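You operate a simulated robot arm through the tools that you are given. There is no shell and no other tool. Be economical: measure what you need, move in short steps, check, and stop when the job is done.

You run a simulated robot arm. Do the job below in one go: nothing can be reset, and whatever is moved stays where it is left.

Task
Close the linen drawer. Then close the ink drawer. Then shut the spares door. Then press the copies button of the printer three times. Then put the green bottle on the top of the bench away on the top of the white wall shelf. Then take the blue tin and leave it on the grey slip. Then fetch the cream toilet roll and set it on the top of the trunk. Then shut the paper drawer. Then put the checked bundle on the hall counter. Then take the folded red sock on the navy runner of the bed and put it away on the top of the dresser. Then take the blue book and leave it on the banded white sheets. Then take the orange book and leave it on the top of the trunk. Then take the beige file and leave it on the sheet with the purple tab. Then fetch the white cloth and set it on the sheet with the green tab. Then take the cork block and leave it on the navy runner of the bed. Do these in the order given. Set down upright: green bottle, blue tin, beige file, cork block.

The check looks at the end state, three seconds after you hand in, the way a careful person would. Anything else that was tipped, shoved, dropped, spilled or broken makes it a failure. Flat cloth is picked up by pressing the open fingertips on it (5 to 10 N) and closing them slowly along it; thin cloth reads only 2 to 8 mm in the jaws.

Robot
A 7-joint arm with a fingered hand on a trunk, on a base that drives. Base frame: it is fixed to the floor where the robot stands at the start and does not move with it; the origin is under the middle of the robot, x ahead of it, y to its left, z up. Readings come in mm, rad, newtons and seconds.
With the tool pointing down near the work surface it reaches from about 100 to 680 mm from the robot's upright axis, wherever it stands. Its first joint turns from -1.204 to 3.002 rad. Places, roughly: banded white sheets (15x21x1 cm) [700, -800, 800]; beige file (5x15x15 cm) [1200, 2300, 200]; blue book [1750, 2000, 1250]; blue tin [-500, -2000, 750]; checked bundle [-1500, 1500, 500]; copies button of the printer [-1600, -700, 900]; cork block (6x21x12 cm) [-2300, 2000, 600]; cream toilet roll (11x11x10 cm) [-1000, 1500, 800]; folded red sock (9x5x4 cm) [-1700, 1500, 600]; green bottle (6x6x20 cm) [-800, -1700, 800]; grey slip [-500, -1750, 750]; hall counter [-4400, -1500, 900]; ink drawer [-1200, -900, 600]; linen drawer [800, -100, 200]; navy runner of the bed [-1500, 2000, 600]; orange book [1750, 2250, 1250]; paper drawer [-700, 1700, 600]; sheet with the green tab [-1000, -1250, 750]; sheet with the purple tab [-1500, -1000, 750]; spares door [-1600, -400, 300]; top of the dresser [900, -500, 800]; top of the trunk [-400, 3700, 400]; top of the white wall shelf [400, -1400, 1400]; white cloth (9x6x3 cm) [300, 2900, 700]. Payload 3.4 kg.
The TCP is the grasp point between the finger pads, 25 mm short of the fingertips. In the tool frame z runs along the fingers and y along their closing line. The gripper opens to 88 mm. The gripper's body begins 29 mm behind the TCP. The gripper is a hand of 4 fingers: y runs from the thumb to the fingers, the wrist lies at [-13, -97, -162] in the tool frame.
Orientation is told as [roll, pitch, yaw] about the base's x, y, z axes, in that order, counted from this pose: with the fingers straight down and the wrist toward the robot, the tool's x, y and z point along [0, 1, 0], [1, 0, 0] and [0, 0, -1] of the base frame.

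Tools
- The arm moves only by the tool arm_command. Its argument "steps" is a list that holds one entry, the list of rows, each a list of 6 numbers: the shift along the tool's x, y, z in units of 250 mm (1.0 is 250 mm), then the turn, a rotation vector about the tool's x, y, z in units of 120 degrees (1.0 is 120 degrees). In form: [[[tx, ty, tz, rx, ry, rz], ...]]. A call has 1 to 10 rows; each row is the pose to reach, as a shift and turn from the pose commanded when the call began, along the tool's axes at that moment. A call with a number of a shift or a turn outside -1 to 1 is refused whole. Rows are played at 5 a second. More than 50 mm and 0.15 rad between two rows, and nothing of the call is played. Where a pose cannot be reached the arm comes as near as it can. A force on the tool above 40 N (or 10 N above the force at the start of the call, whichever is more), or a blocked arm, ends the call early, and 0.2 s more pass. In this call time passes only in rows, and 0.2 s behind the last. It gives the time, the measured TCP pose, the force on the tool (base axes), the opening and the grip force at its end, in the units of the frame above (readings bear some noise), with the torque about the TCP (base axes, N m) and any sound that the robot's microphone picked up.
- Cameras (640 x 400 px; columns grow to the right, rows downward): "scene" is now at [145.8, -17.4, 809.4]; the picture's right is [-0.16, -0.99, 0.00], its down [-0.74, 0.12, -0.67] and it looks along [0.66, -0.11, -0.75] (base axes); focal length 291 px, centre (320, 200). "wrist" rides on the gripper at [64, -83, -98] in the tool frame; the picture's right is [-0.62, 0.37, -0.69], its down [-0.71, -0.63, 0.30] and it looks along [-0.32, 0.68, 0.65] (tool axes); focal length 265 px, centre (320, 200). There is no depth. A picture from a camera that has moved, and an enlarged one, comes with that camera's place and axes in the base frame and with its lens. The place of the scene camera against the robot may be out by one fixed shift of up to 25 mm in any direction.
- camera(camera): a new picture of that camera. No time passes.
- slide_trunk(by): slides the trunk up (or, below 0, down) by that many mm; the arm and the scene camera ride with it, the base frame stays. It gives what a move gives, with no picture.
- roll_base(legs): drives the robot by 1 to 6 legs, each [ahead, left, turn to the left] in mm, mm and rad, along the robot's own axes; the way and the turn of a leg run together, so that a leg with both is an arc; at most 1500 mm and 3.142 rad a leg. The arm and the cameras ride along, it lands a little off, and it stops where it bumps. It gives what a move gives.
- set_fingers(index, middle, ring, thumb_bend, thumb_turn): sets how far each is bent, from 0 (flat) to 1 (curled in); at 0.3 the hand is open as for a grip, at 0.7 the pads meet at the TCP. One left out holds its place. A second passes; each finger stops where it meets its share of the squeeze, and holds until it gets a number again. It is the only way to open and close the hand. It gives what a move gives, with no picture; readings hold the bend of each and the force on the fingers (four entries, about 0 where the hand has none), thumb and palm. thumb_turn goes from beside the hand (0) to across from the fingers (1), as for a grip.
- aim_head(pan, tilt): turns the head with the scene camera to pan (to the left, within 1.501 rad either way) and tilt (down, from -0.506 to 1.204), counted from straight ahead of the robot. It gives what a move gives.
- close_up(camera, box): a new picture of the part [left, top, right, bottom] of that camera's present view, enlarged. No time passes.
- hand_in(): hands the job in; it is judged then, once.

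Work in short steps. Places have to be worked out from the pictures, the camera data and where the tool is seen: move nearer, look again, correct. Check each grasp and each placing, and mend what went wrong. You have 577 turns and 360 pictures in all, those below and enlarged ones among them. Open the gripper and draw the arm clear of the work before you hand the job in, unless the task says otherwise; then end with one line.

The tools are called after "Emit:" as name(argument=value, ...) on one line, values as JSON. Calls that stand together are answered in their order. arm_command: Moves the arm, as the interface text tells. Its arguments: {"type":"object","properties":{"steps":{"type":"array","items":{"type":"array","items":{"type":"array","items":{"type":"number"}}}}},"required":["steps"]} The other tools are called the same way: slide_trunk (by) slides the trunk up or down; set_fingers (index, middle, ring, thumb_bend, thumb_turn) moves the fingers one by one; roll_base (legs) drives the base; aim_head (pan, tilt) turns the head that bears the scene camera; camera (camera) takes a picture; close_up (camera, box) takes an enlarged picture of a part of a camera's view; hand_in () hands the job in.

At the start:

```text
clock: 0.0
tool_pos: [380.8, 113.9, 406.0]
orientation: [0.0, 0.0, 0.0]
force: [0.1, 0.9, -0.1]
torque: [0.04, -0.03, 0.01]
finger_gap: 87.5
finger_force: 0.1
shape: jaw
bend: [0.3, 0.3, 0.3, 0.3, 0.98]
finger forces: [0.0, 0.0, 0.0, 0.0, 0.1, 0.0]
trunk travel left (down, up): [-125.0, 715.0]
robot x, y, heading: [1.1, -1.8, -0.003]
head pan, tilt: [-0.161, 0.843]
```

scene: 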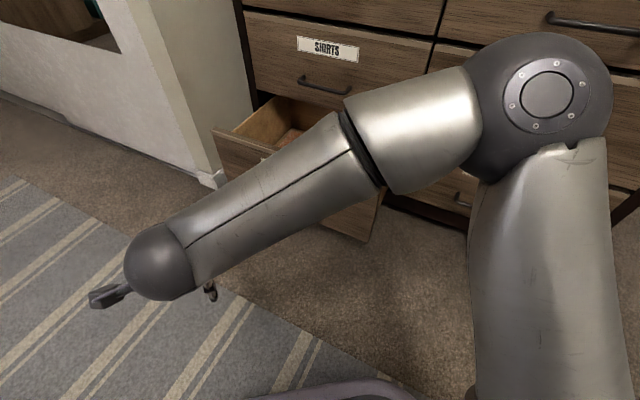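
wrist: 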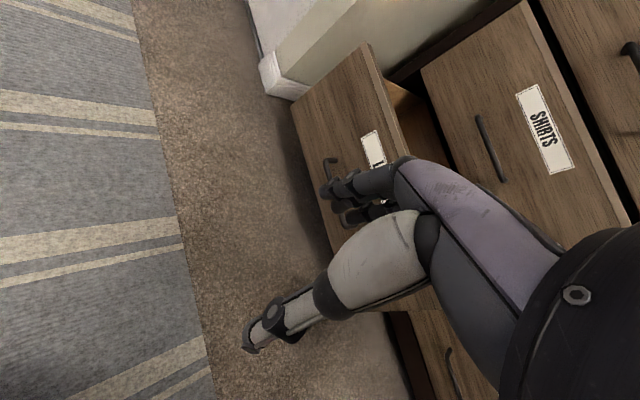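

The open drawer is ahead and low. I aim the head to look at it from another angle.

Emit:
aim_head(pan=0.2, tilt=0.7)

Emit:
camera(camera="scene")

```text
clock: 0.8
tool_pos: [379.4, 112.7, 404.7]
orientation: [0.0, 0.0, 0.0]
force: [0.2, 0.2, 0.4]
torque: [0.0, 0.03, -0.03]
finger_gap: 87.6
finger_force: 0.0
shape: jaw
bend: [0.3, 0.3, 0.3, 0.3, 0.98]
finger forces: [0.0, 0.0, 0.0, 0.0, 0.0, 0.0]
trunk travel left (down, up): [-125.0, 715.0]
robot x, y, heading: [1.3, -5.0, 0.004]
head pan, tilt: [0.201, 0.7]
```

```text
357 pictures are left
camera scene: at [151.5, 12.1, 821.1], right [0.2, -0.98, 0.0], down [-0.63, -0.13, -0.76], along [0.75, 0.15, -0.64], focal length 291 px, centre (320, 200)
```

scene: 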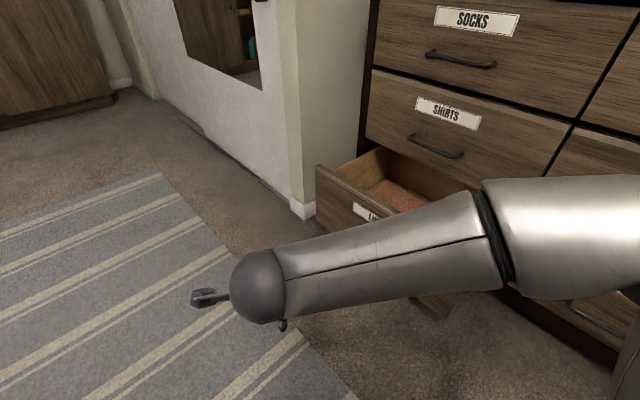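

The drawer front is near x=925 (z 42–302, centre y≈-50), and the dresser face is near x≈1115. I drive nearer, lined up with the drawer centre.

Emit:
roll_base(legs=[[380, -160, 0]])

Emit:
aim_head(pan=0.0, tilt=0.7)

Emit:
camera(camera="scene")

Emit:
camera(camera="wrist")

```text
clock: 3.4
tool_pos: [756.1, -48.0, 405.3]
orientation: [0.001, -0.001, 0.0]
force: [0.0, 1.0, 0.5]
torque: [0.02, 0.0, 0.01]
finger_gap: 87.7
finger_force: 0.1
shape: jaw
bend: [0.3, 0.3, 0.3, 0.3, 0.98]
finger forces: [0.1, 0.0, 0.0, 0.0, 0.1, 0.1]
trunk travel left (down, up): [-125.0, 715.0]
robot x, y, heading: [374.2, -160.5, 0.004]
head pan, tilt: [0.201, 0.7]
```

```text
clock: 4.1
tool_pos: [755.6, -47.8, 405.6]
orientation: [-0.001, 0.001, 0.003]
force: [-0.4, -0.4, -0.2]
torque: [-0.04, 0.02, 0.04]
finger_gap: 87.7
finger_force: 0.0
shape: jaw
bend: [0.3, 0.3, 0.3, 0.3, 0.98]
finger forces: [0.0, 0.0, 0.0, 0.0, 0.0, 0.0]
trunk travel left (down, up): [-125.0, 715.0]
robot x, y, heading: [374.6, -160.4, 0.002]
head pan, tilt: [0.0, 0.7]
```

```text
356 pictures are left
camera scene: at [529.9, -166.5, 821.1], right [0.0, -1.0, 0.0], down [-0.64, 0.0, -0.76], along [0.76, 0.0, -0.64], focal length 291 px, centre (320, 200)
```

scene: 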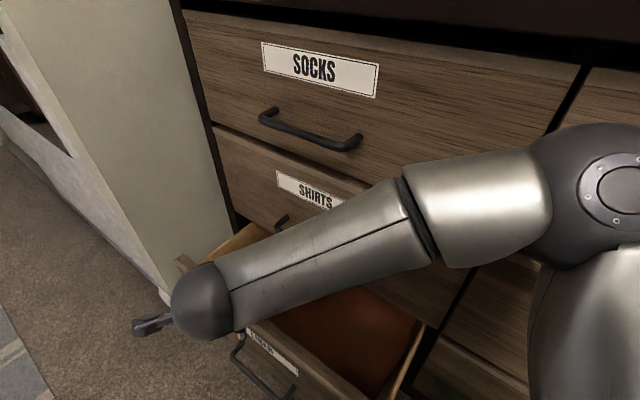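

```text
355 pictures are left
camera wrist: at [672.4, 15.5, 503.6], right [0.37, -0.62, 0.69], down [-0.63, -0.72, -0.3], along [0.68, -0.32, -0.65], focal length 265 px, centre (320, 200)
```

wrist: 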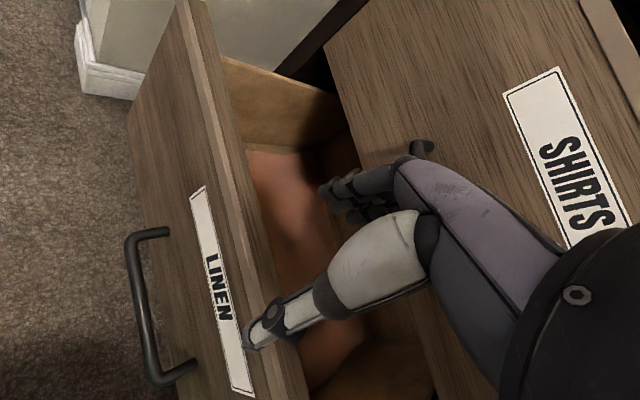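

The dresser is turned about 0.57 rad to the right, so my earlier x-aligned estimate was wrong. I back off and turn square to the drawer before lowering.

Emit:
roll_base(legs=[[-116, 284, 0], [0, 0, -0.57]])

Emit:
camera(camera="scene")

Emit:
camera(camera="wrist")

```text
clock: 7.8
tool_pos: [642.2, 8.5, 404.7]
orientation: [0.001, -0.001, -0.572]
force: [0.8, 1.0, 0.1]
torque: [-0.01, 0.03, -0.01]
finger_gap: 87.7
finger_force: 0.0
shape: jaw
bend: [0.3, 0.3, 0.3, 0.3, 0.98]
finger forces: [0.0, 0.1, 0.0, 0.1, 0.0, 0.1]
trunk travel left (down, up): [-125.0, 715.0]
robot x, y, heading: [259.5, 123.8, -0.574]
head pan, tilt: [0.0, 0.7]
```

```text
354 pictures are left
camera scene: at [393.3, 41.6, 821.1], right [-0.54, -0.84, 0.0], down [-0.54, 0.35, -0.76], along [0.64, -0.41, -0.64], focal length 291 px, centre (320, 200)
```

scene: 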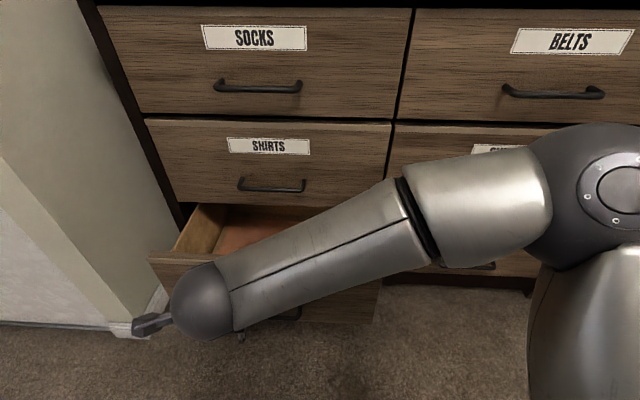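

```text
353 pictures are left
camera wrist: at [606.4, 107.8, 503.7], right [-0.03, -0.72, 0.69], down [-0.92, -0.26, -0.3], along [0.4, -0.64, -0.65], focal length 265 px, centre (320, 200)
```

wrist: 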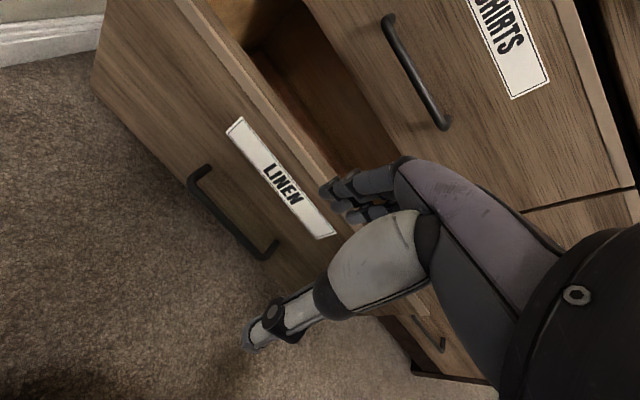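

Now square: the drawer front is about 570 mm ahead of the robot axis, and its centre is in line with the tool. I lower the hand to z≈170, between the handle (z≈112) and the shirts handle (z≈370).

Emit:
arm_command(steps=[[[0, 0, 0.19, 0, 0, 0], [0, 0, 0.38, 0, 0, 0], [0, 0, 0.57, 0, 0, 0], [0, 0, 0.76, 0, 0, 0], [0, 0, 0.94, 0, 0, 0]]])

Emit:
camera(camera="wrist")

```text
clock: 8.9
tool_pos: [643.4, 6.8, 168.1]
orientation: [0.0, 0.0, -0.571]
force: [0.6, -0.3, 0.0]
torque: [0.0, 0.03, 0.0]
finger_gap: 88.0
finger_force: 0.0
shape: jaw
bend: [0.3, 0.3, 0.3, 0.3, 0.98]
finger forces: [0.0, 0.0, 0.0, 0.1, 0.0, 0.0]
trunk travel left (down, up): [-125.0, 715.0]
robot x, y, heading: [261.9, 120.8, -0.572]
head pan, tilt: [0.0, 0.7]
```

```text
352 pictures are left
camera wrist: at [607.4, 106.2, 266.3], right [-0.03, -0.72, 0.69], down [-0.92, -0.26, -0.3], along [0.4, -0.64, -0.65], focal length 265 px, centre (320, 200)
```

wrist: 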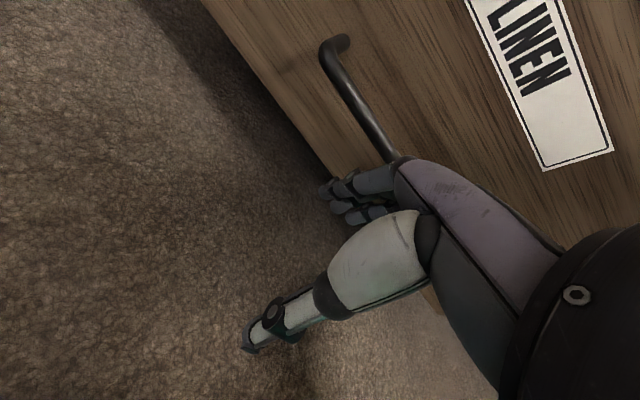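

The handle sits at about z≈190, so the hand will push on the handle, which is fine. I move forward in small steps.

Emit:
arm_command(steps=[[[0, 0.08, 0, 0, 0, 0], [0, 0.16, 0, 0, 0, 0], [0, 0.24, 0, 0, 0, 0], [0, 0.32, 0, 0, 0, 0], [0, 0.4, 0, 0, 0, 0], [0, 0.48, 0, 0, 0, 0], [0, 0.56, 0, 0, 0, 0], [0, 0.64, 0, 0, 0, 0]]])

Emit:
camera(camera="wrist")

```text
clock: 10.8
tool_pos: [778.4, -76.8, 169.0]
orientation: [-0.001, 0.0, -0.571]
force: [0.2, -0.2, -0.4]
torque: [-0.03, 0.01, 0.01]
finger_gap: 87.9
finger_force: 0.1
shape: jaw
bend: [0.3, 0.3, 0.3, 0.3, 0.98]
finger forces: [0.1, 0.1, 0.1, 0.0, 0.0, 0.1]
trunk travel left (down, up): [-125.0, 715.0]
robot x, y, heading: [257.6, 120.0, -0.572]
head pan, tilt: [0.0, 0.7]
```

```text
351 pictures are left
camera wrist: at [741.4, 21.3, 267.6], right [-0.03, -0.72, 0.69], down [-0.92, -0.26, -0.3], along [0.4, -0.64, -0.65], focal length 265 px, centre (320, 200)
```

wrist: 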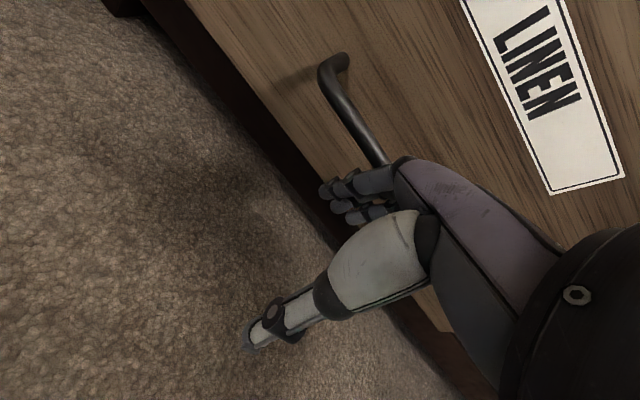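

The drawer is moving with the hand. I check how far it has to go.

Emit:
camera(camera="scene")

```text
350 pictures are left
camera scene: at [393.3, 41.7, 821.1], right [-0.54, -0.84, 0.0], down [-0.54, 0.35, -0.76], along [0.64, -0.41, -0.64], focal length 291 px, centre (320, 200)
```

scene: 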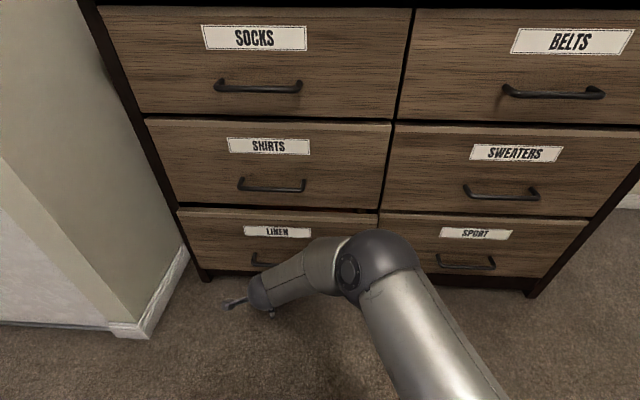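

It's nearly flush. I push on in small steps until resistance.

Emit:
arm_command(steps=[[[0, 0.03, 0, 0, 0, 0], [0, 0.06, 0, 0, 0, 0], [0, 0.09, 0, 0, 0, 0], [0, 0.12, 0, 0, 0, 0], [0, 0.15, 0, 0, 0, 0], [0, 0.18, 0, 0, 0, 0]]])

Emit:
close_up(camera="scene", box=[160, 180, 400, 330])

```text
clock: 12.1
tool_pos: [806.1, -93.5, 163.7]
orientation: [0.001, 0.021, -0.566]
force: [-12.0, 7.1, -5.0]
torque: [0.07, -0.04, -0.17]
finger_gap: 86.4
finger_force: 0.1
shape: jaw
bend: [0.3, 0.38, 0.3, 0.3, 0.98]
finger forces: [0.0, 14.1, 0.1, 0.0, 0.0, 0.0]
trunk travel left (down, up): [-125.0, 715.0]
robot x, y, heading: [258.0, 117.4, -0.577]
head pan, tilt: [0.0, 0.7]
stopped in row 6: the force on the tool passed its limit (the readings are from after the stop); the commanded pose is now the measured one
```

```text
2.67 times, centred on (280, 255) of scene
camera zoom: at [392.9, 42.0, 820.8], right [-0.54, -0.84, 0.0], down [-0.54, 0.35, -0.76], along [0.64, -0.41, -0.64], focal length 777 px, centre (427, 53)
```

zoom: 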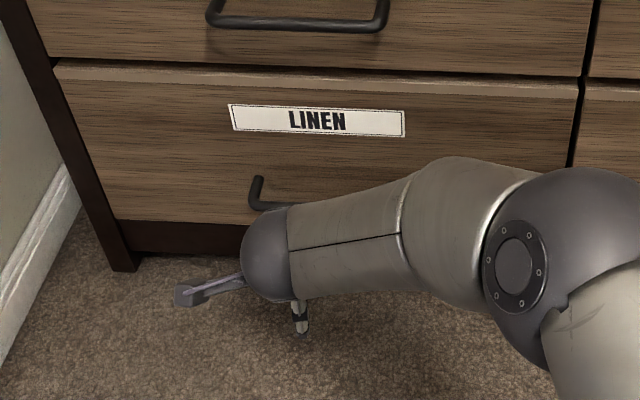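

The linen drawer is flush and closed. I draw the hand back and up, then check the drawer stayed shut.

Emit:
arm_command(steps=[[[0, -0.2, 0, 0, 0, 0], [0, -0.4, 0, 0, 0, 0], [0, -0.6, 0, 0, 0, 0], [0, -0.7, -0.15, 0, 0, 0], [0, -0.75, -0.35, 0, 0, 0], [0, -0.75, -0.55, 0, 0, 0], [0, -0.75, -0.75, 0, 0, 0], [0, -0.75, -0.95, 0, 0, 0]]])

Emit:
set_fingers(index=0.3, middle=0.3, ring=0.3, thumb_bend=0.3, thumb_turn=1.0)

Emit:
camera(camera="scene")

```text
refused: row 5 steps farther than a row can; nothing moved
```

```text
clock: 13.1
tool_pos: [808.2, -93.6, 165.5]
orientation: [0.002, 0.018, -0.567]
force: [-17.3, 11.7, -8.6]
torque: [0.13, 0.0, -0.22]
finger_gap: 84.5
finger_force: 12.0
shape: fingers
bend: [0.3, 0.42, 0.34, 0.3, 0.97]
finger forces: [0.0, 16.3, 6.3, 0.0, 0.0, 0.0]
trunk travel left (down, up): [-125.0, 715.0]
robot x, y, heading: [259.8, 120.9, -0.576]
head pan, tilt: [0.0, 0.7]
```

```text
348 pictures are left
camera scene: at [393.5, 41.9, 820.9], right [-0.54, -0.84, 0.0], down [-0.54, 0.35, -0.76], along [0.64, -0.41, -0.65], focal length 291 px, centre (320, 200)
```

scene: 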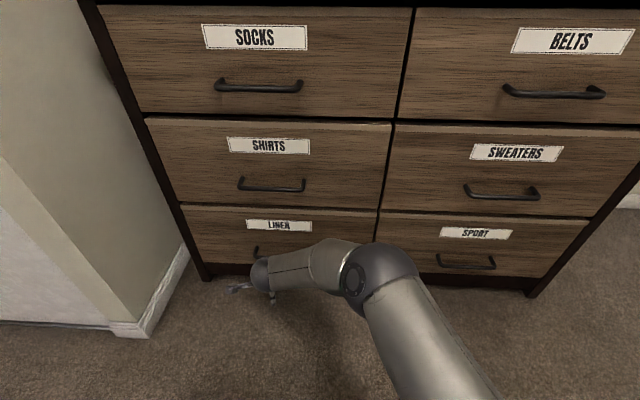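

A row was a bit too long. I retreat with smaller rows, watching the drawer in case a finger hooks the handle.

Emit:
arm_command(steps=[[[0, -0.1, 0, 0, 0, 0], [0, -0.2, 0, 0, 0, 0], [0, -0.3, 0, 0, 0, 0], [0, -0.4, 0, 0, 0, 0]]])

Emit:
camera(camera="scene")

```text
clock: 14.1
tool_pos: [723.9, -42.7, 167.5]
orientation: [0.003, 0.011, -0.569]
force: [0.9, 0.2, 0.2]
torque: [0.02, 0.0, 0.01]
finger_gap: 84.5
finger_force: 0.1
shape: fingers
bend: [0.3, 0.3, 0.3, 0.3, 0.97]
finger forces: [0.0, 0.1, 0.0, 0.0, 0.0, 0.0]
trunk travel left (down, up): [-125.0, 715.0]
robot x, y, heading: [266.6, 119.2, -0.572]
head pan, tilt: [0.0, 0.7]
```

```text
347 pictures are left
camera scene: at [392.8, 42.0, 821.1], right [-0.54, -0.84, 0.0], down [-0.54, 0.35, -0.76], along [0.64, -0.41, -0.64], focal length 291 px, centre (320, 200)
```

scene: 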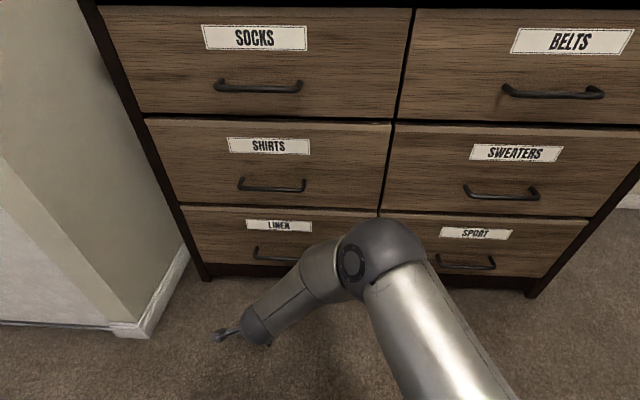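

The linen drawer stays shut. I tuck the arm in and up, and look around toward the printer area.

Emit:
arm_command(steps=[[[0, -0.18, 0, 0, 0, 0], [0, -0.36, 0, 0, 0, 0], [0, -0.52, -0.05, 0, 0, 0], [0, -0.6, -0.2, 0, 0, 0], [0, -0.65, -0.38, 0, 0, 0], [0, -0.65, -0.57, 0, 0, 0], [0, -0.65, -0.76, 0, 0, 0], [0, -0.65, -0.95, 0, 0, 0]]])

Emit:
roll_base(legs=[[-150, 0, -1.2], [0, 0, -1.2]])

Emit:
aim_head(pan=0.0, tilt=0.2)

Emit:
camera(camera="scene")

```text
clock: 15.9
tool_pos: [590.2, 43.4, 407.2]
orientation: [0.0, 0.015, -0.569]
force: [-0.1, 1.1, -0.2]
torque: [-0.02, 0.01, 0.02]
finger_gap: 84.6
finger_force: 0.0
shape: fingers
bend: [0.3, 0.3, 0.3, 0.3, 0.97]
finger forces: [0.1, 0.0, 0.0, 0.1, 0.0, 0.1]
trunk travel left (down, up): [-125.0, 715.0]
robot x, y, heading: [260.3, 120.8, -0.568]
head pan, tilt: [0.0, 0.7]
```

```text
clock: 22.3
tool_pos: [-90.1, 84.3, 406.7]
orientation: [0.003, 0.013, -2.967]
force: [-0.3, -1.4, 0.3]
torque: [-0.04, -0.01, -0.01]
finger_gap: 84.7
finger_force: 0.1
shape: fingers
bend: [0.3, 0.3, 0.3, 0.3, 0.97]
finger forces: [0.1, 0.0, 0.0, 0.0, 0.1, 0.1]
trunk travel left (down, up): [-125.0, 715.0]
robot x, y, heading: [202.4, 250.3, -2.973]
head pan, tilt: [0.0, 0.7]
```

```text
clock: 23.2
tool_pos: [-89.4, 85.6, 407.3]
orientation: [0.002, 0.014, -2.968]
force: [0.0, -0.4, 0.6]
torque: [0.01, -0.02, -0.01]
finger_gap: 84.8
finger_force: 0.1
shape: fingers
bend: [0.3, 0.3, 0.3, 0.3, 0.97]
finger forces: [0.0, 0.0, 0.0, 0.0, 0.0, 0.1]
trunk travel left (down, up): [-125.0, 715.0]
robot x, y, heading: [207.8, 251.0, -2.972]
head pan, tilt: [0.0, 0.201]
```

```text
346 pictures are left
camera scene: at [81.8, 221.9, 866.4], right [-0.17, 0.99, 0.0], down [0.2, 0.03, -0.98], along [-0.97, -0.17, -0.2], focal length 291 px, centre (320, 200)
```

scene: 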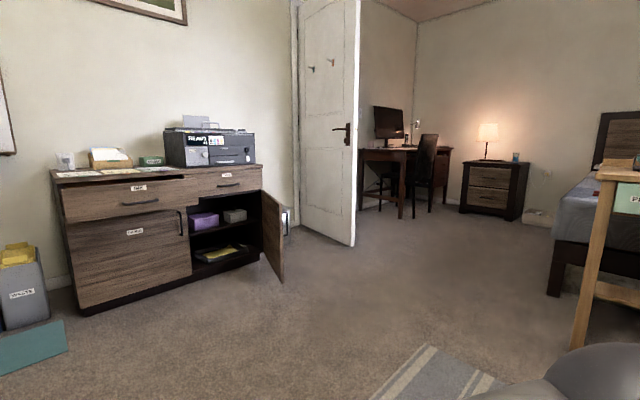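

I see the printer cabinet with the open door on its right. I zoom in on it.

Emit:
close_up(camera="scene", box=[40, 100, 300, 320])

```text
1.82 times, centred on (170, 210) of scene
camera zoom: at [81.8, 221.9, 866.4], right [-0.17, 0.99, 0.0], down [0.2, 0.03, -0.98], along [-0.97, -0.17, -0.2], focal length 530 px, centre (593, 182)
```

zoom: 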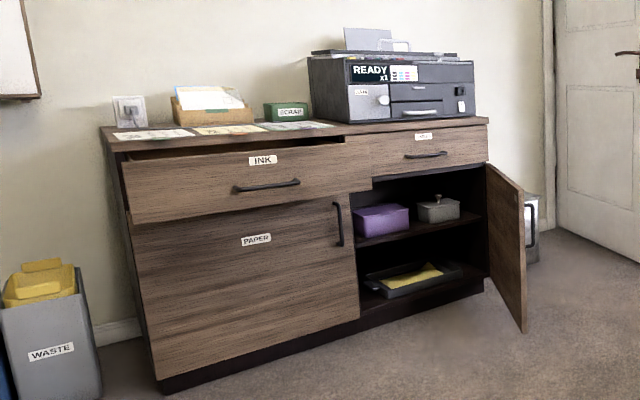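

The cabinet front faces about (0.58, 0.82), with the ink handle near (-1213, -941, 560). I drive to stand square before it.

Emit:
roll_base(legs=[[1250, 480, 0], [0, 0, 0.785]])

Emit:
aim_head(pan=0.1, tilt=0.45)

Emit:
camera(camera="scene")

```text
clock: 32.0
tool_pos: [-1024.1, -769.7, 408.4]
orientation: [0.001, 0.015, -2.161]
force: [0.6, -0.4, 1.0]
torque: [0.0, 0.0, -0.01]
finger_gap: 84.7
finger_force: 0.0
shape: fingers
bend: [0.3, 0.3, 0.3, 0.3, 0.97]
finger forces: [0.1, 0.1, 0.0, 0.1, 0.1, 0.0]
trunk travel left (down, up): [-125.0, 715.0]
robot x, y, heading: [-937.6, -441.7, -2.168]
head pan, tilt: [0.0, 0.201]
```

```text
clock: 32.8
tool_pos: [-1023.3, -769.6, 408.0]
orientation: [0.002, 0.015, -2.165]
force: [0.0, 0.2, 0.1]
torque: [-0.02, 0.01, -0.01]
finger_gap: 84.8
finger_force: 0.1
shape: fingers
bend: [0.3, 0.3, 0.3, 0.3, 0.97]
finger forces: [0.1, 0.0, 0.1, 0.1, 0.0, 0.1]
trunk travel left (down, up): [-125.0, 715.0]
robot x, y, heading: [-937.2, -441.1, -2.17]
head pan, tilt: [0.099, 0.45]
```

```text
344 pictures are left
camera scene: at [-992.9, -569.3, 843.4], right [-0.88, 0.48, 0.0], down [0.21, 0.38, -0.9], along [-0.43, -0.79, -0.43], focal length 291 px, centre (320, 200)
```

scene: 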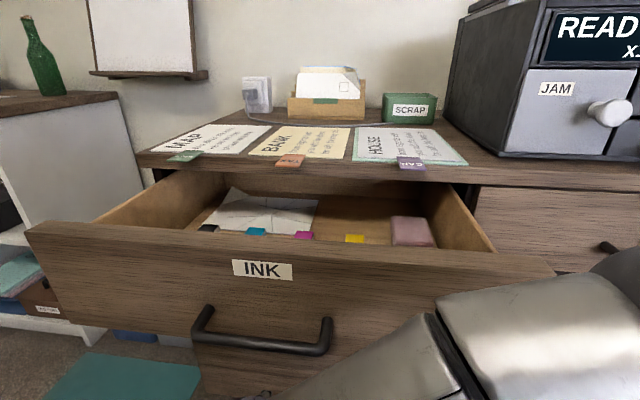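

I'm roughly square and the ink drawer is well open. I check with the wrist camera for distance.

Emit:
camera(camera="wrist")

```text
343 pictures are left
camera wrist: at [-925.3, -737.5, 507.5], right [-0.73, 0.03, 0.69], down [-0.24, 0.92, -0.3], along [-0.65, -0.38, -0.66], focal length 265 px, centre (320, 200)
```

wrist: 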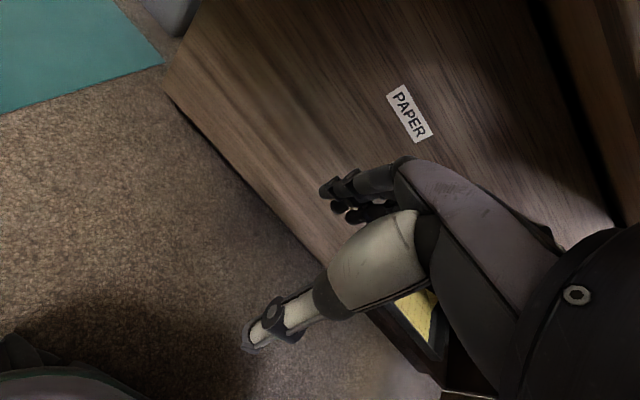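

The drawer front may be nearly above the hand, so I back off before raising the trunk.

Emit:
roll_base(legs=[[-250, 0, 0]])

Emit:
slide_trunk(by=230)

Emit:
camera(camera="wrist")

Emit:
camera(camera="scene")

```text
clock: 34.6
tool_pos: [-887.6, -567.0, 406.0]
orientation: [0.001, 0.015, -2.166]
force: [-0.3, -0.6, 1.3]
torque: [-0.01, 0.01, 0.0]
finger_gap: 84.5
finger_force: 0.0
shape: fingers
bend: [0.3, 0.3, 0.3, 0.3, 0.97]
finger forces: [0.0, 0.0, 0.1, 0.0, 0.1, 0.0]
trunk travel left (down, up): [-125.0, 715.0]
robot x, y, heading: [-802.9, -238.7, -2.165]
head pan, tilt: [0.099, 0.45]
```

```text
clock: 37.0
tool_pos: [-887.5, -567.4, 636.9]
orientation: [0.002, 0.013, -2.166]
force: [-0.2, -0.5, 1.0]
torque: [-0.01, 0.01, -0.02]
finger_gap: 84.8
finger_force: 0.0
shape: fingers
bend: [0.3, 0.3, 0.3, 0.3, 0.97]
finger forces: [0.0, 0.1, 0.1, 0.0, 0.0, 0.0]
trunk travel left (down, up): [-355.0, 485.0]
robot x, y, heading: [-802.5, -238.4, -2.168]
head pan, tilt: [0.099, 0.45]
```

```text
342 pictures are left
camera wrist: at [-788.4, -535.1, 737.4], right [-0.73, 0.04, 0.69], down [-0.24, 0.93, -0.3], along [-0.65, -0.38, -0.66], focal length 265 px, centre (320, 200)
```

wrist: 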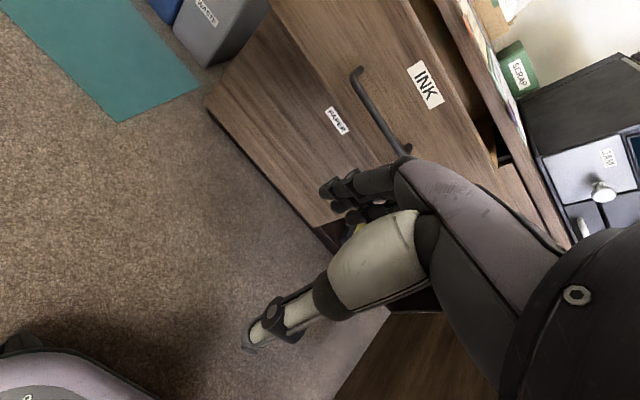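

```text
341 pictures are left
camera scene: at [-855.5, -366.6, 1073.3], right [-0.88, 0.48, 0.0], down [0.21, 0.38, -0.9], along [-0.43, -0.79, -0.44], focal length 291 px, centre (320, 200)
```

scene: 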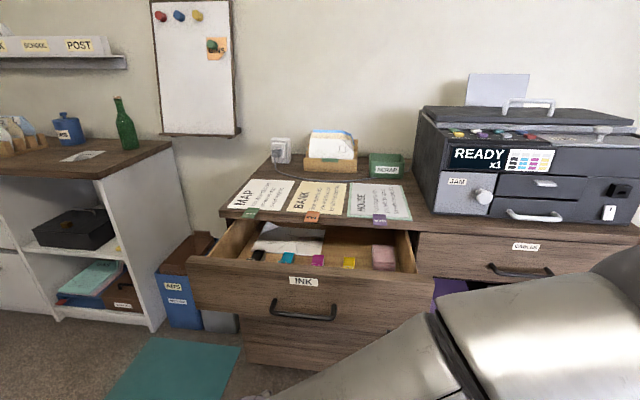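

The ink handle is at about 1180 ahead in the cabinet frame, z≈625, and lined up with the tool. I drive a little closer and then push with the arm.

Emit:
roll_base(legs=[[100, 0, 0]])

Emit:
arm_command(steps=[[[0, 0.1, 0, 0, 0, 0], [0, 0.2, 0, 0, 0, 0], [0, 0.3, 0, 0, 0, 0], [0, 0.4, 0, 0, 0, 0], [0, 0.5, 0, 0, 0, 0], [0, 0.6, 0, 0, 0, 0]]])

Emit:
camera(camera="scene")

```text
clock: 38.2
tool_pos: [-944.2, -649.1, 636.9]
orientation: [0.0, 0.015, -2.167]
force: [0.5, 0.4, -0.2]
torque: [0.0, 0.02, -0.04]
finger_gap: 84.6
finger_force: 0.0
shape: fingers
bend: [0.3, 0.3, 0.3, 0.3, 0.97]
finger forces: [0.1, 0.0, 0.0, 0.0, 0.0, 0.0]
trunk travel left (down, up): [-355.0, 485.0]
robot x, y, heading: [-861.3, -325.8, -2.168]
head pan, tilt: [0.099, 0.45]
```

```text
clock: 39.6
tool_pos: [-1029.0, -770.9, 635.0]
orientation: [0.002, 0.013, -2.166]
force: [-1.1, 0.3, -0.2]
torque: [-0.01, -0.05, 0.01]
finger_gap: 84.2
finger_force: 0.0
shape: fingers
bend: [0.3, 0.3, 0.3, 0.3, 0.97]
finger forces: [0.1, 0.0, 0.0, 0.1, 0.0, 0.0]
trunk travel left (down, up): [-355.0, 485.0]
robot x, y, heading: [-859.4, -323.6, -2.168]
head pan, tilt: [0.099, 0.45]
```

```text
340 pictures are left
camera scene: at [-911.9, -449.3, 1073.2], right [-0.88, 0.48, 0.0], down [0.21, 0.38, -0.9], along [-0.43, -0.79, -0.44], focal length 291 px, centre (320, 200)
```

scene: 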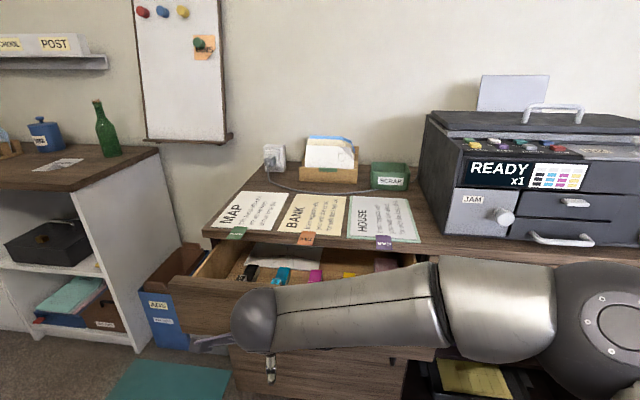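

The drawer is moving in. I continue the push.

Emit:
arm_command(steps=[[[0, 0.06, 0, 0, 0, 0], [0, 0.12, 0, 0, 0, 0], [0, 0.18, 0, 0, 0, 0], [0, 0.24, 0, 0, 0, 0], [0, 0.3, 0, 0, 0, 0], [0, 0.36, 0, 0, 0, 0], [0, 0.42, 0, 0, 0, 0], [0, 0.48, 0, 0, 0, 0]]])

Emit:
camera(camera="scene")

```text
clock: 41.4
tool_pos: [-1094.8, -874.0, 634.0]
orientation: [0.001, 0.012, -2.168]
force: [0.7, -0.7, 0.3]
torque: [-0.02, -0.03, 0.02]
finger_gap: 84.3
finger_force: 0.2
shape: fingers
bend: [0.3, 0.3, 0.3, 0.3, 0.97]
finger forces: [0.0, 0.1, 0.0, 0.0, 0.0, 0.0]
trunk travel left (down, up): [-355.0, 485.0]
robot x, y, heading: [-858.4, -322.1, -2.167]
head pan, tilt: [0.099, 0.45]
```

```text
339 pictures are left
camera scene: at [-911.8, -449.1, 1073.3], right [-0.88, 0.48, 0.0], down [0.21, 0.38, -0.9], along [-0.43, -0.79, -0.44], focal length 291 px, centre (320, 200)
```

scene: 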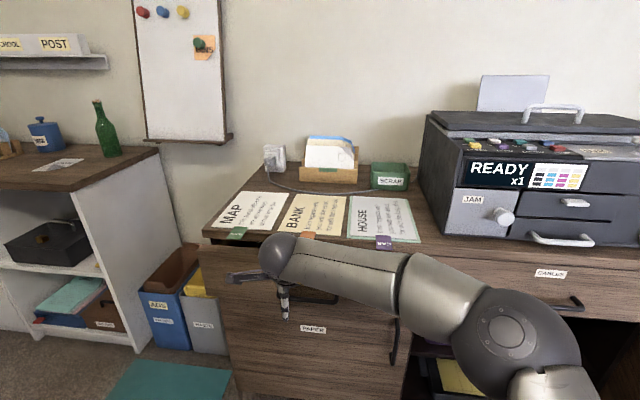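

It's nearly flush. I keep pushing gently until it resists.

Emit:
arm_command(steps=[[[0, 0.03, 0, 0, 0, 0], [0, 0.06, 0, 0, 0, 0], [0, 0.09, 0, 0, 0, 0], [0, 0.12, 0, 0, 0, 0], [0, 0.15, 0, 0, 0, 0], [0, 0.18, 0, 0, 0, 0]]])

Emit:
close_up(camera="scene", box=[180, 180, 500, 400])

```text
clock: 42.8
tool_pos: [-1120.5, -910.1, 634.3]
orientation: [0.002, 0.012, -2.167]
force: [0.4, 0.8, -0.5]
torque: [-0.01, -0.02, -0.01]
finger_gap: 84.4
finger_force: 0.0
shape: fingers
bend: [0.3, 0.3, 0.3, 0.3, 0.97]
finger forces: [0.1, 0.1, 0.0, 0.0, 0.0, 0.1]
trunk travel left (down, up): [-355.0, 485.0]
robot x, y, heading: [-859.7, -320.6, -2.166]
head pan, tilt: [0.099, 0.45]
```

```text
1.82 times, centred on (340, 290) of scene
camera zoom: at [-911.8, -449.1, 1073.3], right [-0.88, 0.48, 0.0], down [0.21, 0.38, -0.9], along [-0.43, -0.79, -0.44], focal length 530 px, centre (284, 36)
```

zoom: 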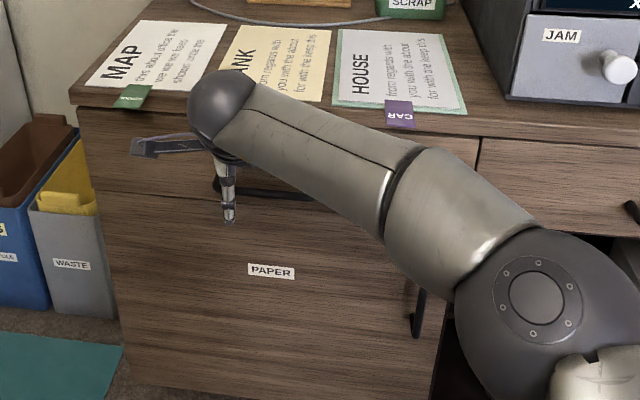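

No resistance yet, and the wrist ball stays above and outside the counter. I push a little further.

Emit:
arm_command(steps=[[[0, 0.02, 0, 0, 0, 0], [0, 0.04, 0, 0, 0, 0], [0, 0.06, 0, 0, 0, 0], [0, 0.08, 0, 0, 0, 0], [0, 0.1, 0, 0, 0, 0], [0, 0.12, 0, 0, 0, 0]]])

Emit:
camera(camera="wrist")

```text
clock: 44.0
tool_pos: [-1126.2, -926.4, 637.2]
orientation: [0.004, 0.016, -2.162]
force: [13.0, 26.1, 7.1]
torque: [-0.34, 0.3, -0.53]
finger_gap: 81.0
finger_force: 14.6
shape: fingers
bend: [0.34, 0.49, 0.39, 0.3, 0.97]
finger forces: [2.4, 17.7, 9.1, 0.0, 0.0, 0.1]
trunk travel left (down, up): [-355.0, 485.0]
robot x, y, heading: [-856.9, -319.3, -2.169]
head pan, tilt: [0.099, 0.45]
stopped in row 5: the force on the tool passed its limit (the readings are from after the stop); the commanded pose is now the measured one
```

```text
337 pictures are left
camera wrist: at [-1027.9, -893.5, 736.8], right [-0.73, 0.03, 0.68], down [-0.24, 0.92, -0.3], along [-0.64, -0.38, -0.67], focal length 265 px, centre (320, 200)
```

wrist: 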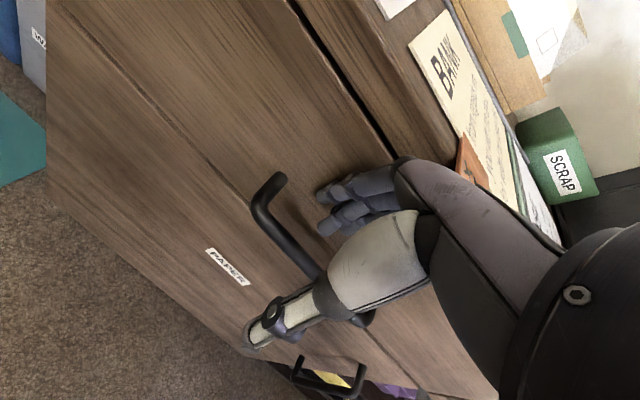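

The force says the drawer is seated. The fingertips are above the handle bar and may be behind it, so I ease off slightly, raise past the handle, then retreat.

Emit:
arm_command(steps=[[[0, -0.04, 0, 0, 0, 0], [0, -0.06, -0.1, 0, 0, 0], [0, -0.06, -0.2, 0, 0, 0], [0, -0.08, -0.28, 0, 0, 0], [0, -0.2, -0.3, 0, 0, 0], [0, -0.4, -0.3, 0, 0, 0], [0, -0.6, -0.3, 0, 0, 0]]])

Emit:
camera(camera="scene")

```text
clock: 45.6
tool_pos: [-1045.3, -806.4, 711.1]
orientation: [0.004, 0.015, -2.165]
force: [0.1, 0.6, 0.4]
torque: [-0.02, -0.03, -0.02]
finger_gap: 84.4
finger_force: 0.1
shape: fingers
bend: [0.3, 0.3, 0.3, 0.3, 0.97]
finger forces: [0.1, 0.0, 0.0, 0.0, 0.1, 0.1]
trunk travel left (down, up): [-355.0, 485.0]
robot x, y, heading: [-858.4, -321.8, -2.168]
head pan, tilt: [0.099, 0.45]
```

```text
336 pictures are left
camera scene: at [-911.3, -448.3, 1073.3], right [-0.88, 0.48, 0.0], down [0.21, 0.38, -0.9], along [-0.43, -0.79, -0.43], focal length 291 px, centre (320, 200)
```

scene: 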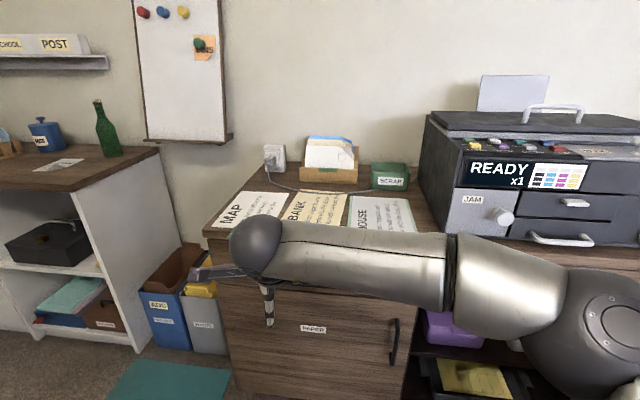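

I back off and look at the whole front, including the spares door to the right.

Emit:
roll_base(legs=[[-350, 0, 0]])

Emit:
aim_head(pan=-0.35, tilt=0.6)

Emit:
camera(camera="scene")

```text
clock: 47.9
tool_pos: [-845.5, -516.6, 710.2]
orientation: [0.006, 0.015, -2.162]
force: [-0.3, -0.4, 0.8]
torque: [0.0, 0.0, -0.02]
finger_gap: 84.5
finger_force: 0.1
shape: fingers
bend: [0.3, 0.3, 0.3, 0.3, 0.97]
finger forces: [0.0, 0.2, 0.0, 0.0, 0.0, 0.0]
trunk travel left (down, up): [-355.0, 485.0]
robot x, y, heading: [-661.2, -29.8, -2.166]
head pan, tilt: [0.099, 0.45]
```

```text
clock: 48.8
tool_pos: [-846.1, -515.4, 708.9]
orientation: [0.005, 0.013, -2.162]
force: [-0.3, 0.1, -0.6]
torque: [0.0, 0.01, -0.01]
finger_gap: 84.8
finger_force: 0.0
shape: fingers
bend: [0.3, 0.3, 0.3, 0.3, 0.97]
finger forces: [0.0, 0.0, 0.0, 0.1, 0.0, 0.0]
trunk travel left (down, up): [-355.0, 485.0]
robot x, y, heading: [-659.6, -27.5, -2.164]
head pan, tilt: [-0.351, 0.6]
```

```text
335 pictures are left
camera scene: at [-740.3, -127.6, 1059.8], right [-0.58, 0.81, 0.0], down [0.46, 0.33, -0.83], along [-0.67, -0.48, -0.56], focal length 291 px, centre (320, 200)
```

scene: 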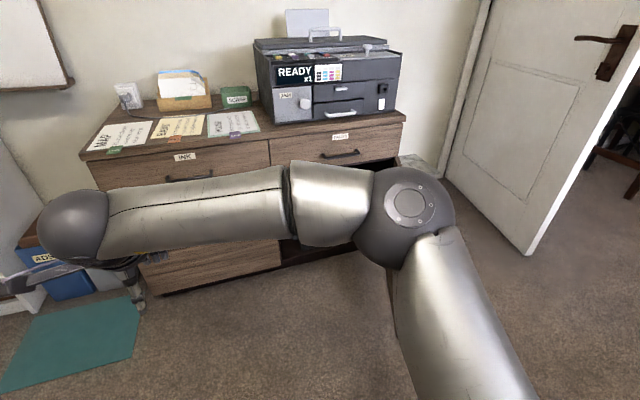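

The ink drawer is closed. The arm hides the spares door, so I tuck the arm in and lower it.

Emit:
arm_command(steps=[[[0, -0.19, 0.05, 0, 0, 0], [0, -0.38, 0.1, 0, 0, 0], [0, -0.57, 0.15, 0, 0, 0], [0, -0.75, 0.2, 0, 0, 0], [0, -0.75, 0.39, 0, 0, 0]]])

Emit:
slide_trunk(by=-230)

Emit:
aim_head(pan=-0.2, tilt=0.5)

Emit:
camera(camera="scene")

```text
clock: 50.0
tool_pos: [-740.1, -357.1, 614.7]
orientation: [0.002, 0.015, -2.16]
force: [-0.2, 0.1, 0.3]
torque: [0.02, 0.01, -0.02]
finger_gap: 84.5
finger_force: 0.0
shape: fingers
bend: [0.3, 0.3, 0.3, 0.3, 0.97]
finger forces: [0.1, 0.1, 0.0, 0.0, 0.0, 0.0]
trunk travel left (down, up): [-355.0, 485.0]
robot x, y, heading: [-661.8, -30.9, -2.169]
head pan, tilt: [-0.351, 0.6]
```

```text
clock: 52.4
tool_pos: [-739.9, -357.1, 384.7]
orientation: [0.004, 0.015, -2.162]
force: [0.2, 0.6, -0.6]
torque: [0.04, -0.01, -0.04]
finger_gap: 84.4
finger_force: 0.1
shape: fingers
bend: [0.3, 0.3, 0.3, 0.3, 0.97]
finger forces: [0.0, 0.1, 0.0, 0.0, 0.0, 0.0]
trunk travel left (down, up): [-125.0, 715.0]
robot x, y, heading: [-659.1, -29.9, -2.174]
head pan, tilt: [-0.351, 0.6]
```

```text
clock: 53.1
tool_pos: [-739.7, -358.0, 385.2]
orientation: [0.001, 0.016, -2.161]
force: [-0.7, 0.1, -0.4]
torque: [0.0, 0.02, 0.01]
finger_gap: 84.5
finger_force: 0.0
shape: fingers
bend: [0.3, 0.3, 0.3, 0.3, 0.97]
finger forces: [0.0, 0.0, 0.0, 0.0, 0.1, 0.0]
trunk travel left (down, up): [-125.0, 715.0]
robot x, y, heading: [-657.6, -26.6, -2.167]
head pan, tilt: [-0.201, 0.499]
```

```text
334 pictures are left
camera scene: at [-733.6, -139.5, 838.8], right [-0.7, 0.72, 0.0], down [0.34, 0.33, -0.88], along [-0.63, -0.61, -0.48], focal length 291 px, centre (320, 200)
```

scene: 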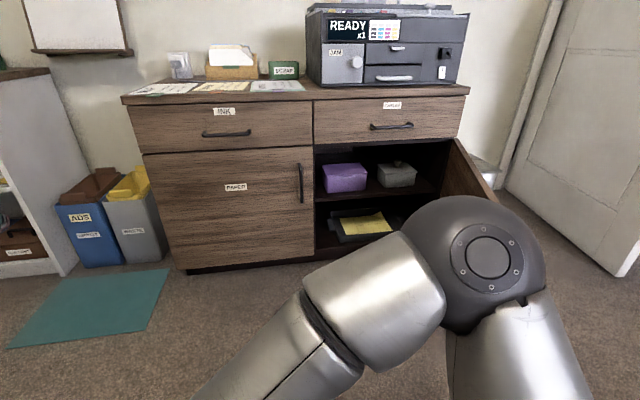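

The ink drawer is flush shut. The spares door is hinged at its right edge near (-1824,-505), open about 67° with its tip near (-1450,-260). I shift the hand to the robot's right, then drive to the outer side of the door.

Emit:
arm_command(steps=[[[-0.18, 0, 0, 0, 0, 0], [-0.36, 0, 0, 0, 0, 0], [-0.54, 0, 0, 0, 0, 0], [-0.72, 0, 0, 0, 0, 0], [-0.88, 0, 0, 0, 0, 0]]])

Emit:
roll_base(legs=[[0, -640, 0]])

Emit:
aim_head(pan=0.2, tilt=0.6)

Emit:
camera(camera="scene")

Emit:
camera(camera="wrist")

```text
clock: 54.3
tool_pos: [-942.0, -292.8, 408.8]
orientation: [0.004, 0.018, -2.16]
force: [0.4, -0.3, 0.4]
torque: [0.02, 0.02, 0.0]
finger_gap: 84.4
finger_force: 0.1
shape: fingers
bend: [0.3, 0.3, 0.3, 0.3, 0.97]
finger forces: [0.0, 0.0, 0.1, 0.0, 0.0, 0.0]
out of reach, approached as far as the arm can: row 3, 4, 5
trunk travel left (down, up): [-125.0, 715.0]
robot x, y, heading: [-657.3, -32.5, -2.17]
head pan, tilt: [-0.201, 0.499]
```

```text
clock: 57.9
tool_pos: [-1475.6, 71.1, 407.7]
orientation: [0.002, 0.018, -2.167]
force: [-0.3, 0.7, 0.5]
torque: [0.01, -0.03, -0.01]
finger_gap: 84.5
finger_force: 0.1
shape: fingers
bend: [0.3, 0.3, 0.3, 0.3, 0.97]
finger forces: [0.0, 0.0, 0.0, 0.0, 0.0, 0.0]
trunk travel left (down, up): [-125.0, 715.0]
robot x, y, heading: [-1190.7, 334.8, -2.175]
head pan, tilt: [-0.201, 0.499]
```

```text
clock: 58.7
tool_pos: [-1474.7, 71.6, 407.3]
orientation: [0.002, 0.018, -2.168]
force: [-0.4, 0.6, -0.1]
torque: [0.0, 0.02, 0.01]
finger_gap: 84.6
finger_force: 0.1
shape: fingers
bend: [0.3, 0.3, 0.3, 0.3, 0.97]
finger forces: [0.0, 0.0, 0.1, 0.0, 0.0, 0.0]
trunk travel left (down, up): [-125.0, 715.0]
robot x, y, heading: [-1190.8, 334.4, -2.174]
head pan, tilt: [0.201, 0.6]
```

```text
333 pictures are left
camera scene: at [-1234.8, 206.3, 829.8], right [-0.92, 0.39, 0.0], down [0.22, 0.52, -0.83], along [-0.32, -0.76, -0.56], focal length 291 px, centre (320, 200)
```

scene: 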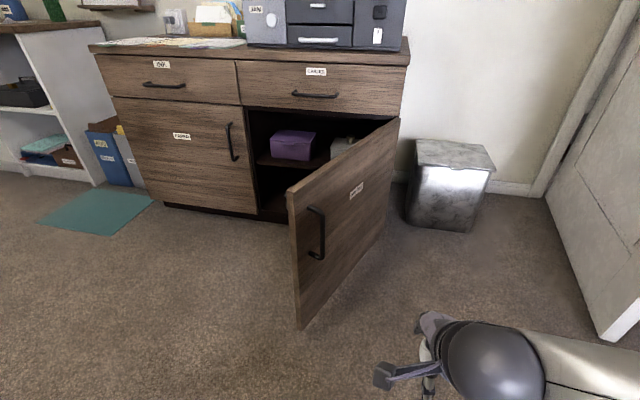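

```text
332 pictures are left
camera wrist: at [-1376.4, 102.4, 507.6], right [-0.73, 0.03, 0.68], down [-0.23, 0.93, -0.29], along [-0.64, -0.37, -0.67], focal length 265 px, centre (320, 200)
```

wrist: 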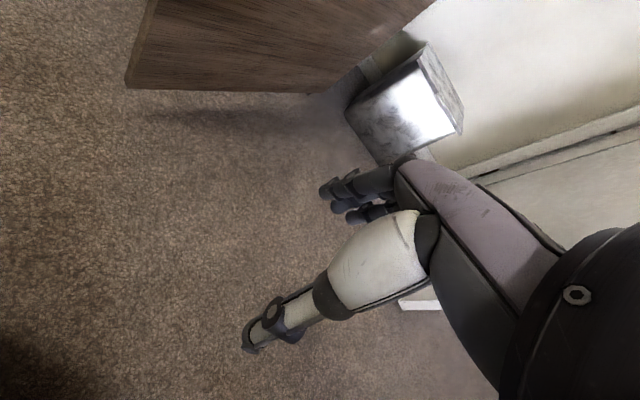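

Clear view now: door tip about (-1368,-265), hinge about (-1831,-553). The hand is on the outer side, so I advance alongside the door.

Emit:
roll_base(legs=[[240, 0, 0]])

Emit:
arm_command(steps=[[[0, 0.15, 0, 0, 0, 0], [0, 0.3, 0, 0, 0, 0]]])

Emit:
camera(camera="scene")

```text
clock: 60.5
tool_pos: [-1613.0, -128.0, 407.4]
orientation: [0.001, 0.017, -2.168]
force: [0.6, 1.0, 0.6]
torque: [-0.02, 0.0, 0.04]
finger_gap: 84.6
finger_force: 0.0
shape: fingers
bend: [0.3, 0.3, 0.3, 0.3, 0.97]
finger forces: [0.1, 0.0, 0.0, 0.0, 0.1, 0.1]
trunk travel left (down, up): [-125.0, 715.0]
robot x, y, heading: [-1327.6, 138.5, -2.175]
head pan, tilt: [0.201, 0.6]
```

```text
clock: 61.1
tool_pos: [-1655.1, -190.8, 406.6]
orientation: [0.002, 0.018, -2.167]
force: [0.6, -0.4, -0.3]
torque: [0.02, 0.0, 0.0]
finger_gap: 84.8
finger_force: 0.1
shape: fingers
bend: [0.3, 0.3, 0.3, 0.3, 0.97]
finger forces: [0.0, 0.0, 0.0, 0.1, 0.1, 0.0]
trunk travel left (down, up): [-125.0, 715.0]
robot x, y, heading: [-1328.7, 135.6, -2.178]
head pan, tilt: [0.201, 0.6]
```

```text
331 pictures are left
camera scene: at [-1372.4, 6.8, 829.7], right [-0.92, 0.39, 0.0], down [0.22, 0.52, -0.83], along [-0.32, -0.76, -0.56], focal length 291 px, centre (320, 200)
```

scene: 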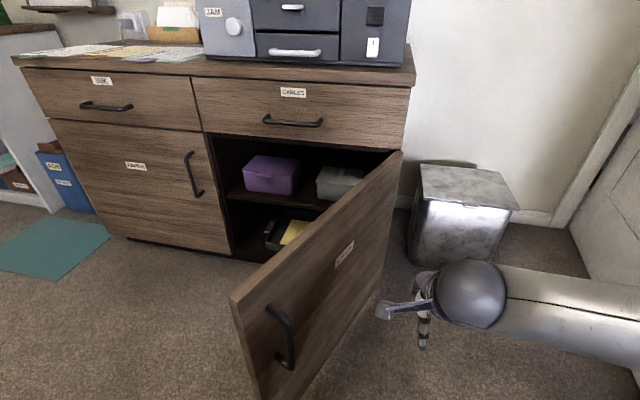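

The hand stands beside the door's outer face. I push to the left to swing the door.

Emit:
arm_command(steps=[[[0.12, 0, 0, 0, 0, 0], [0.24, 0, 0, 0, 0, 0], [0.36, 0, 0, 0, 0, 0], [0.48, 0, 0, 0, 0, 0], [0.6, 0, 0, 0, 0, 0], [0.72, 0, 0, 0, 0, 0], [0.84, 0, 0, 0, 0, 0], [0.96, 0, 0, 0, 0, 0]]])

Emit:
camera(camera="scene")

```text
clock: 62.9
tool_pos: [-1457.1, -324.9, 405.0]
orientation: [0.002, 0.017, -2.17]
force: [0.0, 0.2, -0.5]
torque: [0.01, -0.02, -0.01]
finger_gap: 84.5
finger_force: 0.0
shape: fingers
bend: [0.3, 0.3, 0.3, 0.3, 0.97]
finger forces: [0.0, 0.0, 0.0, 0.1, 0.1, 0.0]
trunk travel left (down, up): [-125.0, 715.0]
robot x, y, heading: [-1325.8, 133.6, -2.169]
head pan, tilt: [0.201, 0.6]
```

```text
330 pictures are left
camera scene: at [-1372.5, 6.8, 829.8], right [-0.92, 0.39, 0.0], down [0.22, 0.52, -0.83], along [-0.32, -0.76, -0.56], focal length 291 px, centre (320, 200)
```

scene: 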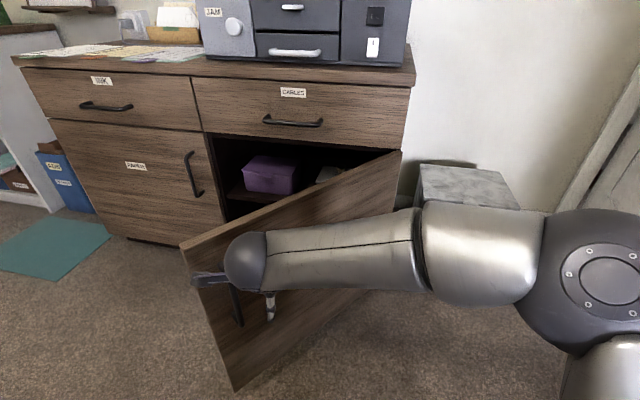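

The door follows. I continue along the arc, forward and left.

Emit:
arm_command(steps=[[[0.12, 0.06, 0, 0, 0, 0], [0.22, 0.13, 0, 0, 0, 0], [0.32, 0.2, 0, 0, 0, 0], [0.4, 0.28, 0, 0, 0, 0], [0.48, 0.36, 0, 0, 0, 0], [0.54, 0.44, 0, 0, 0, 0]]])

Emit:
camera(camera="scene")

```text
clock: 64.3
tool_pos: [-1421.1, -448.9, 408.5]
orientation: [0.001, 0.02, -2.17]
force: [-0.2, -0.4, -0.6]
torque: [0.02, 0.04, 0.01]
finger_gap: 84.1
finger_force: 0.2
shape: fingers
bend: [0.3, 0.3, 0.3, 0.3, 0.97]
finger forces: [0.0, 0.0, 0.1, 0.0, 0.0, 0.0]
out of reach, approached as far as the arm can: row 5, 6
trunk travel left (down, up): [-125.0, 715.0]
robot x, y, heading: [-1329.1, 132.3, -2.175]
head pan, tilt: [0.201, 0.6]
```

```text
329 pictures are left
camera scene: at [-1372.4, 6.7, 829.7], right [-0.92, 0.39, 0.0], down [0.22, 0.52, -0.83], along [-0.32, -0.76, -0.56], focal length 291 px, centre (320, 200)
```

scene: 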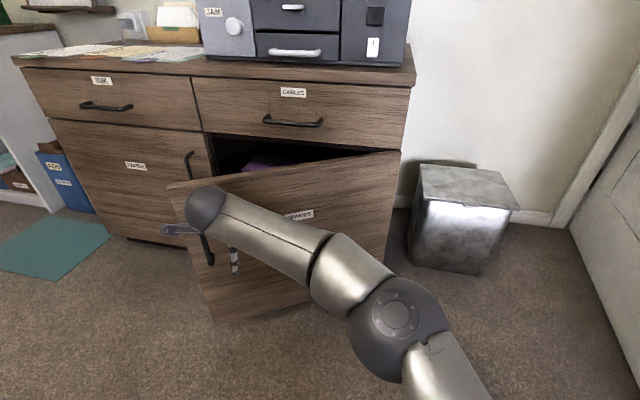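

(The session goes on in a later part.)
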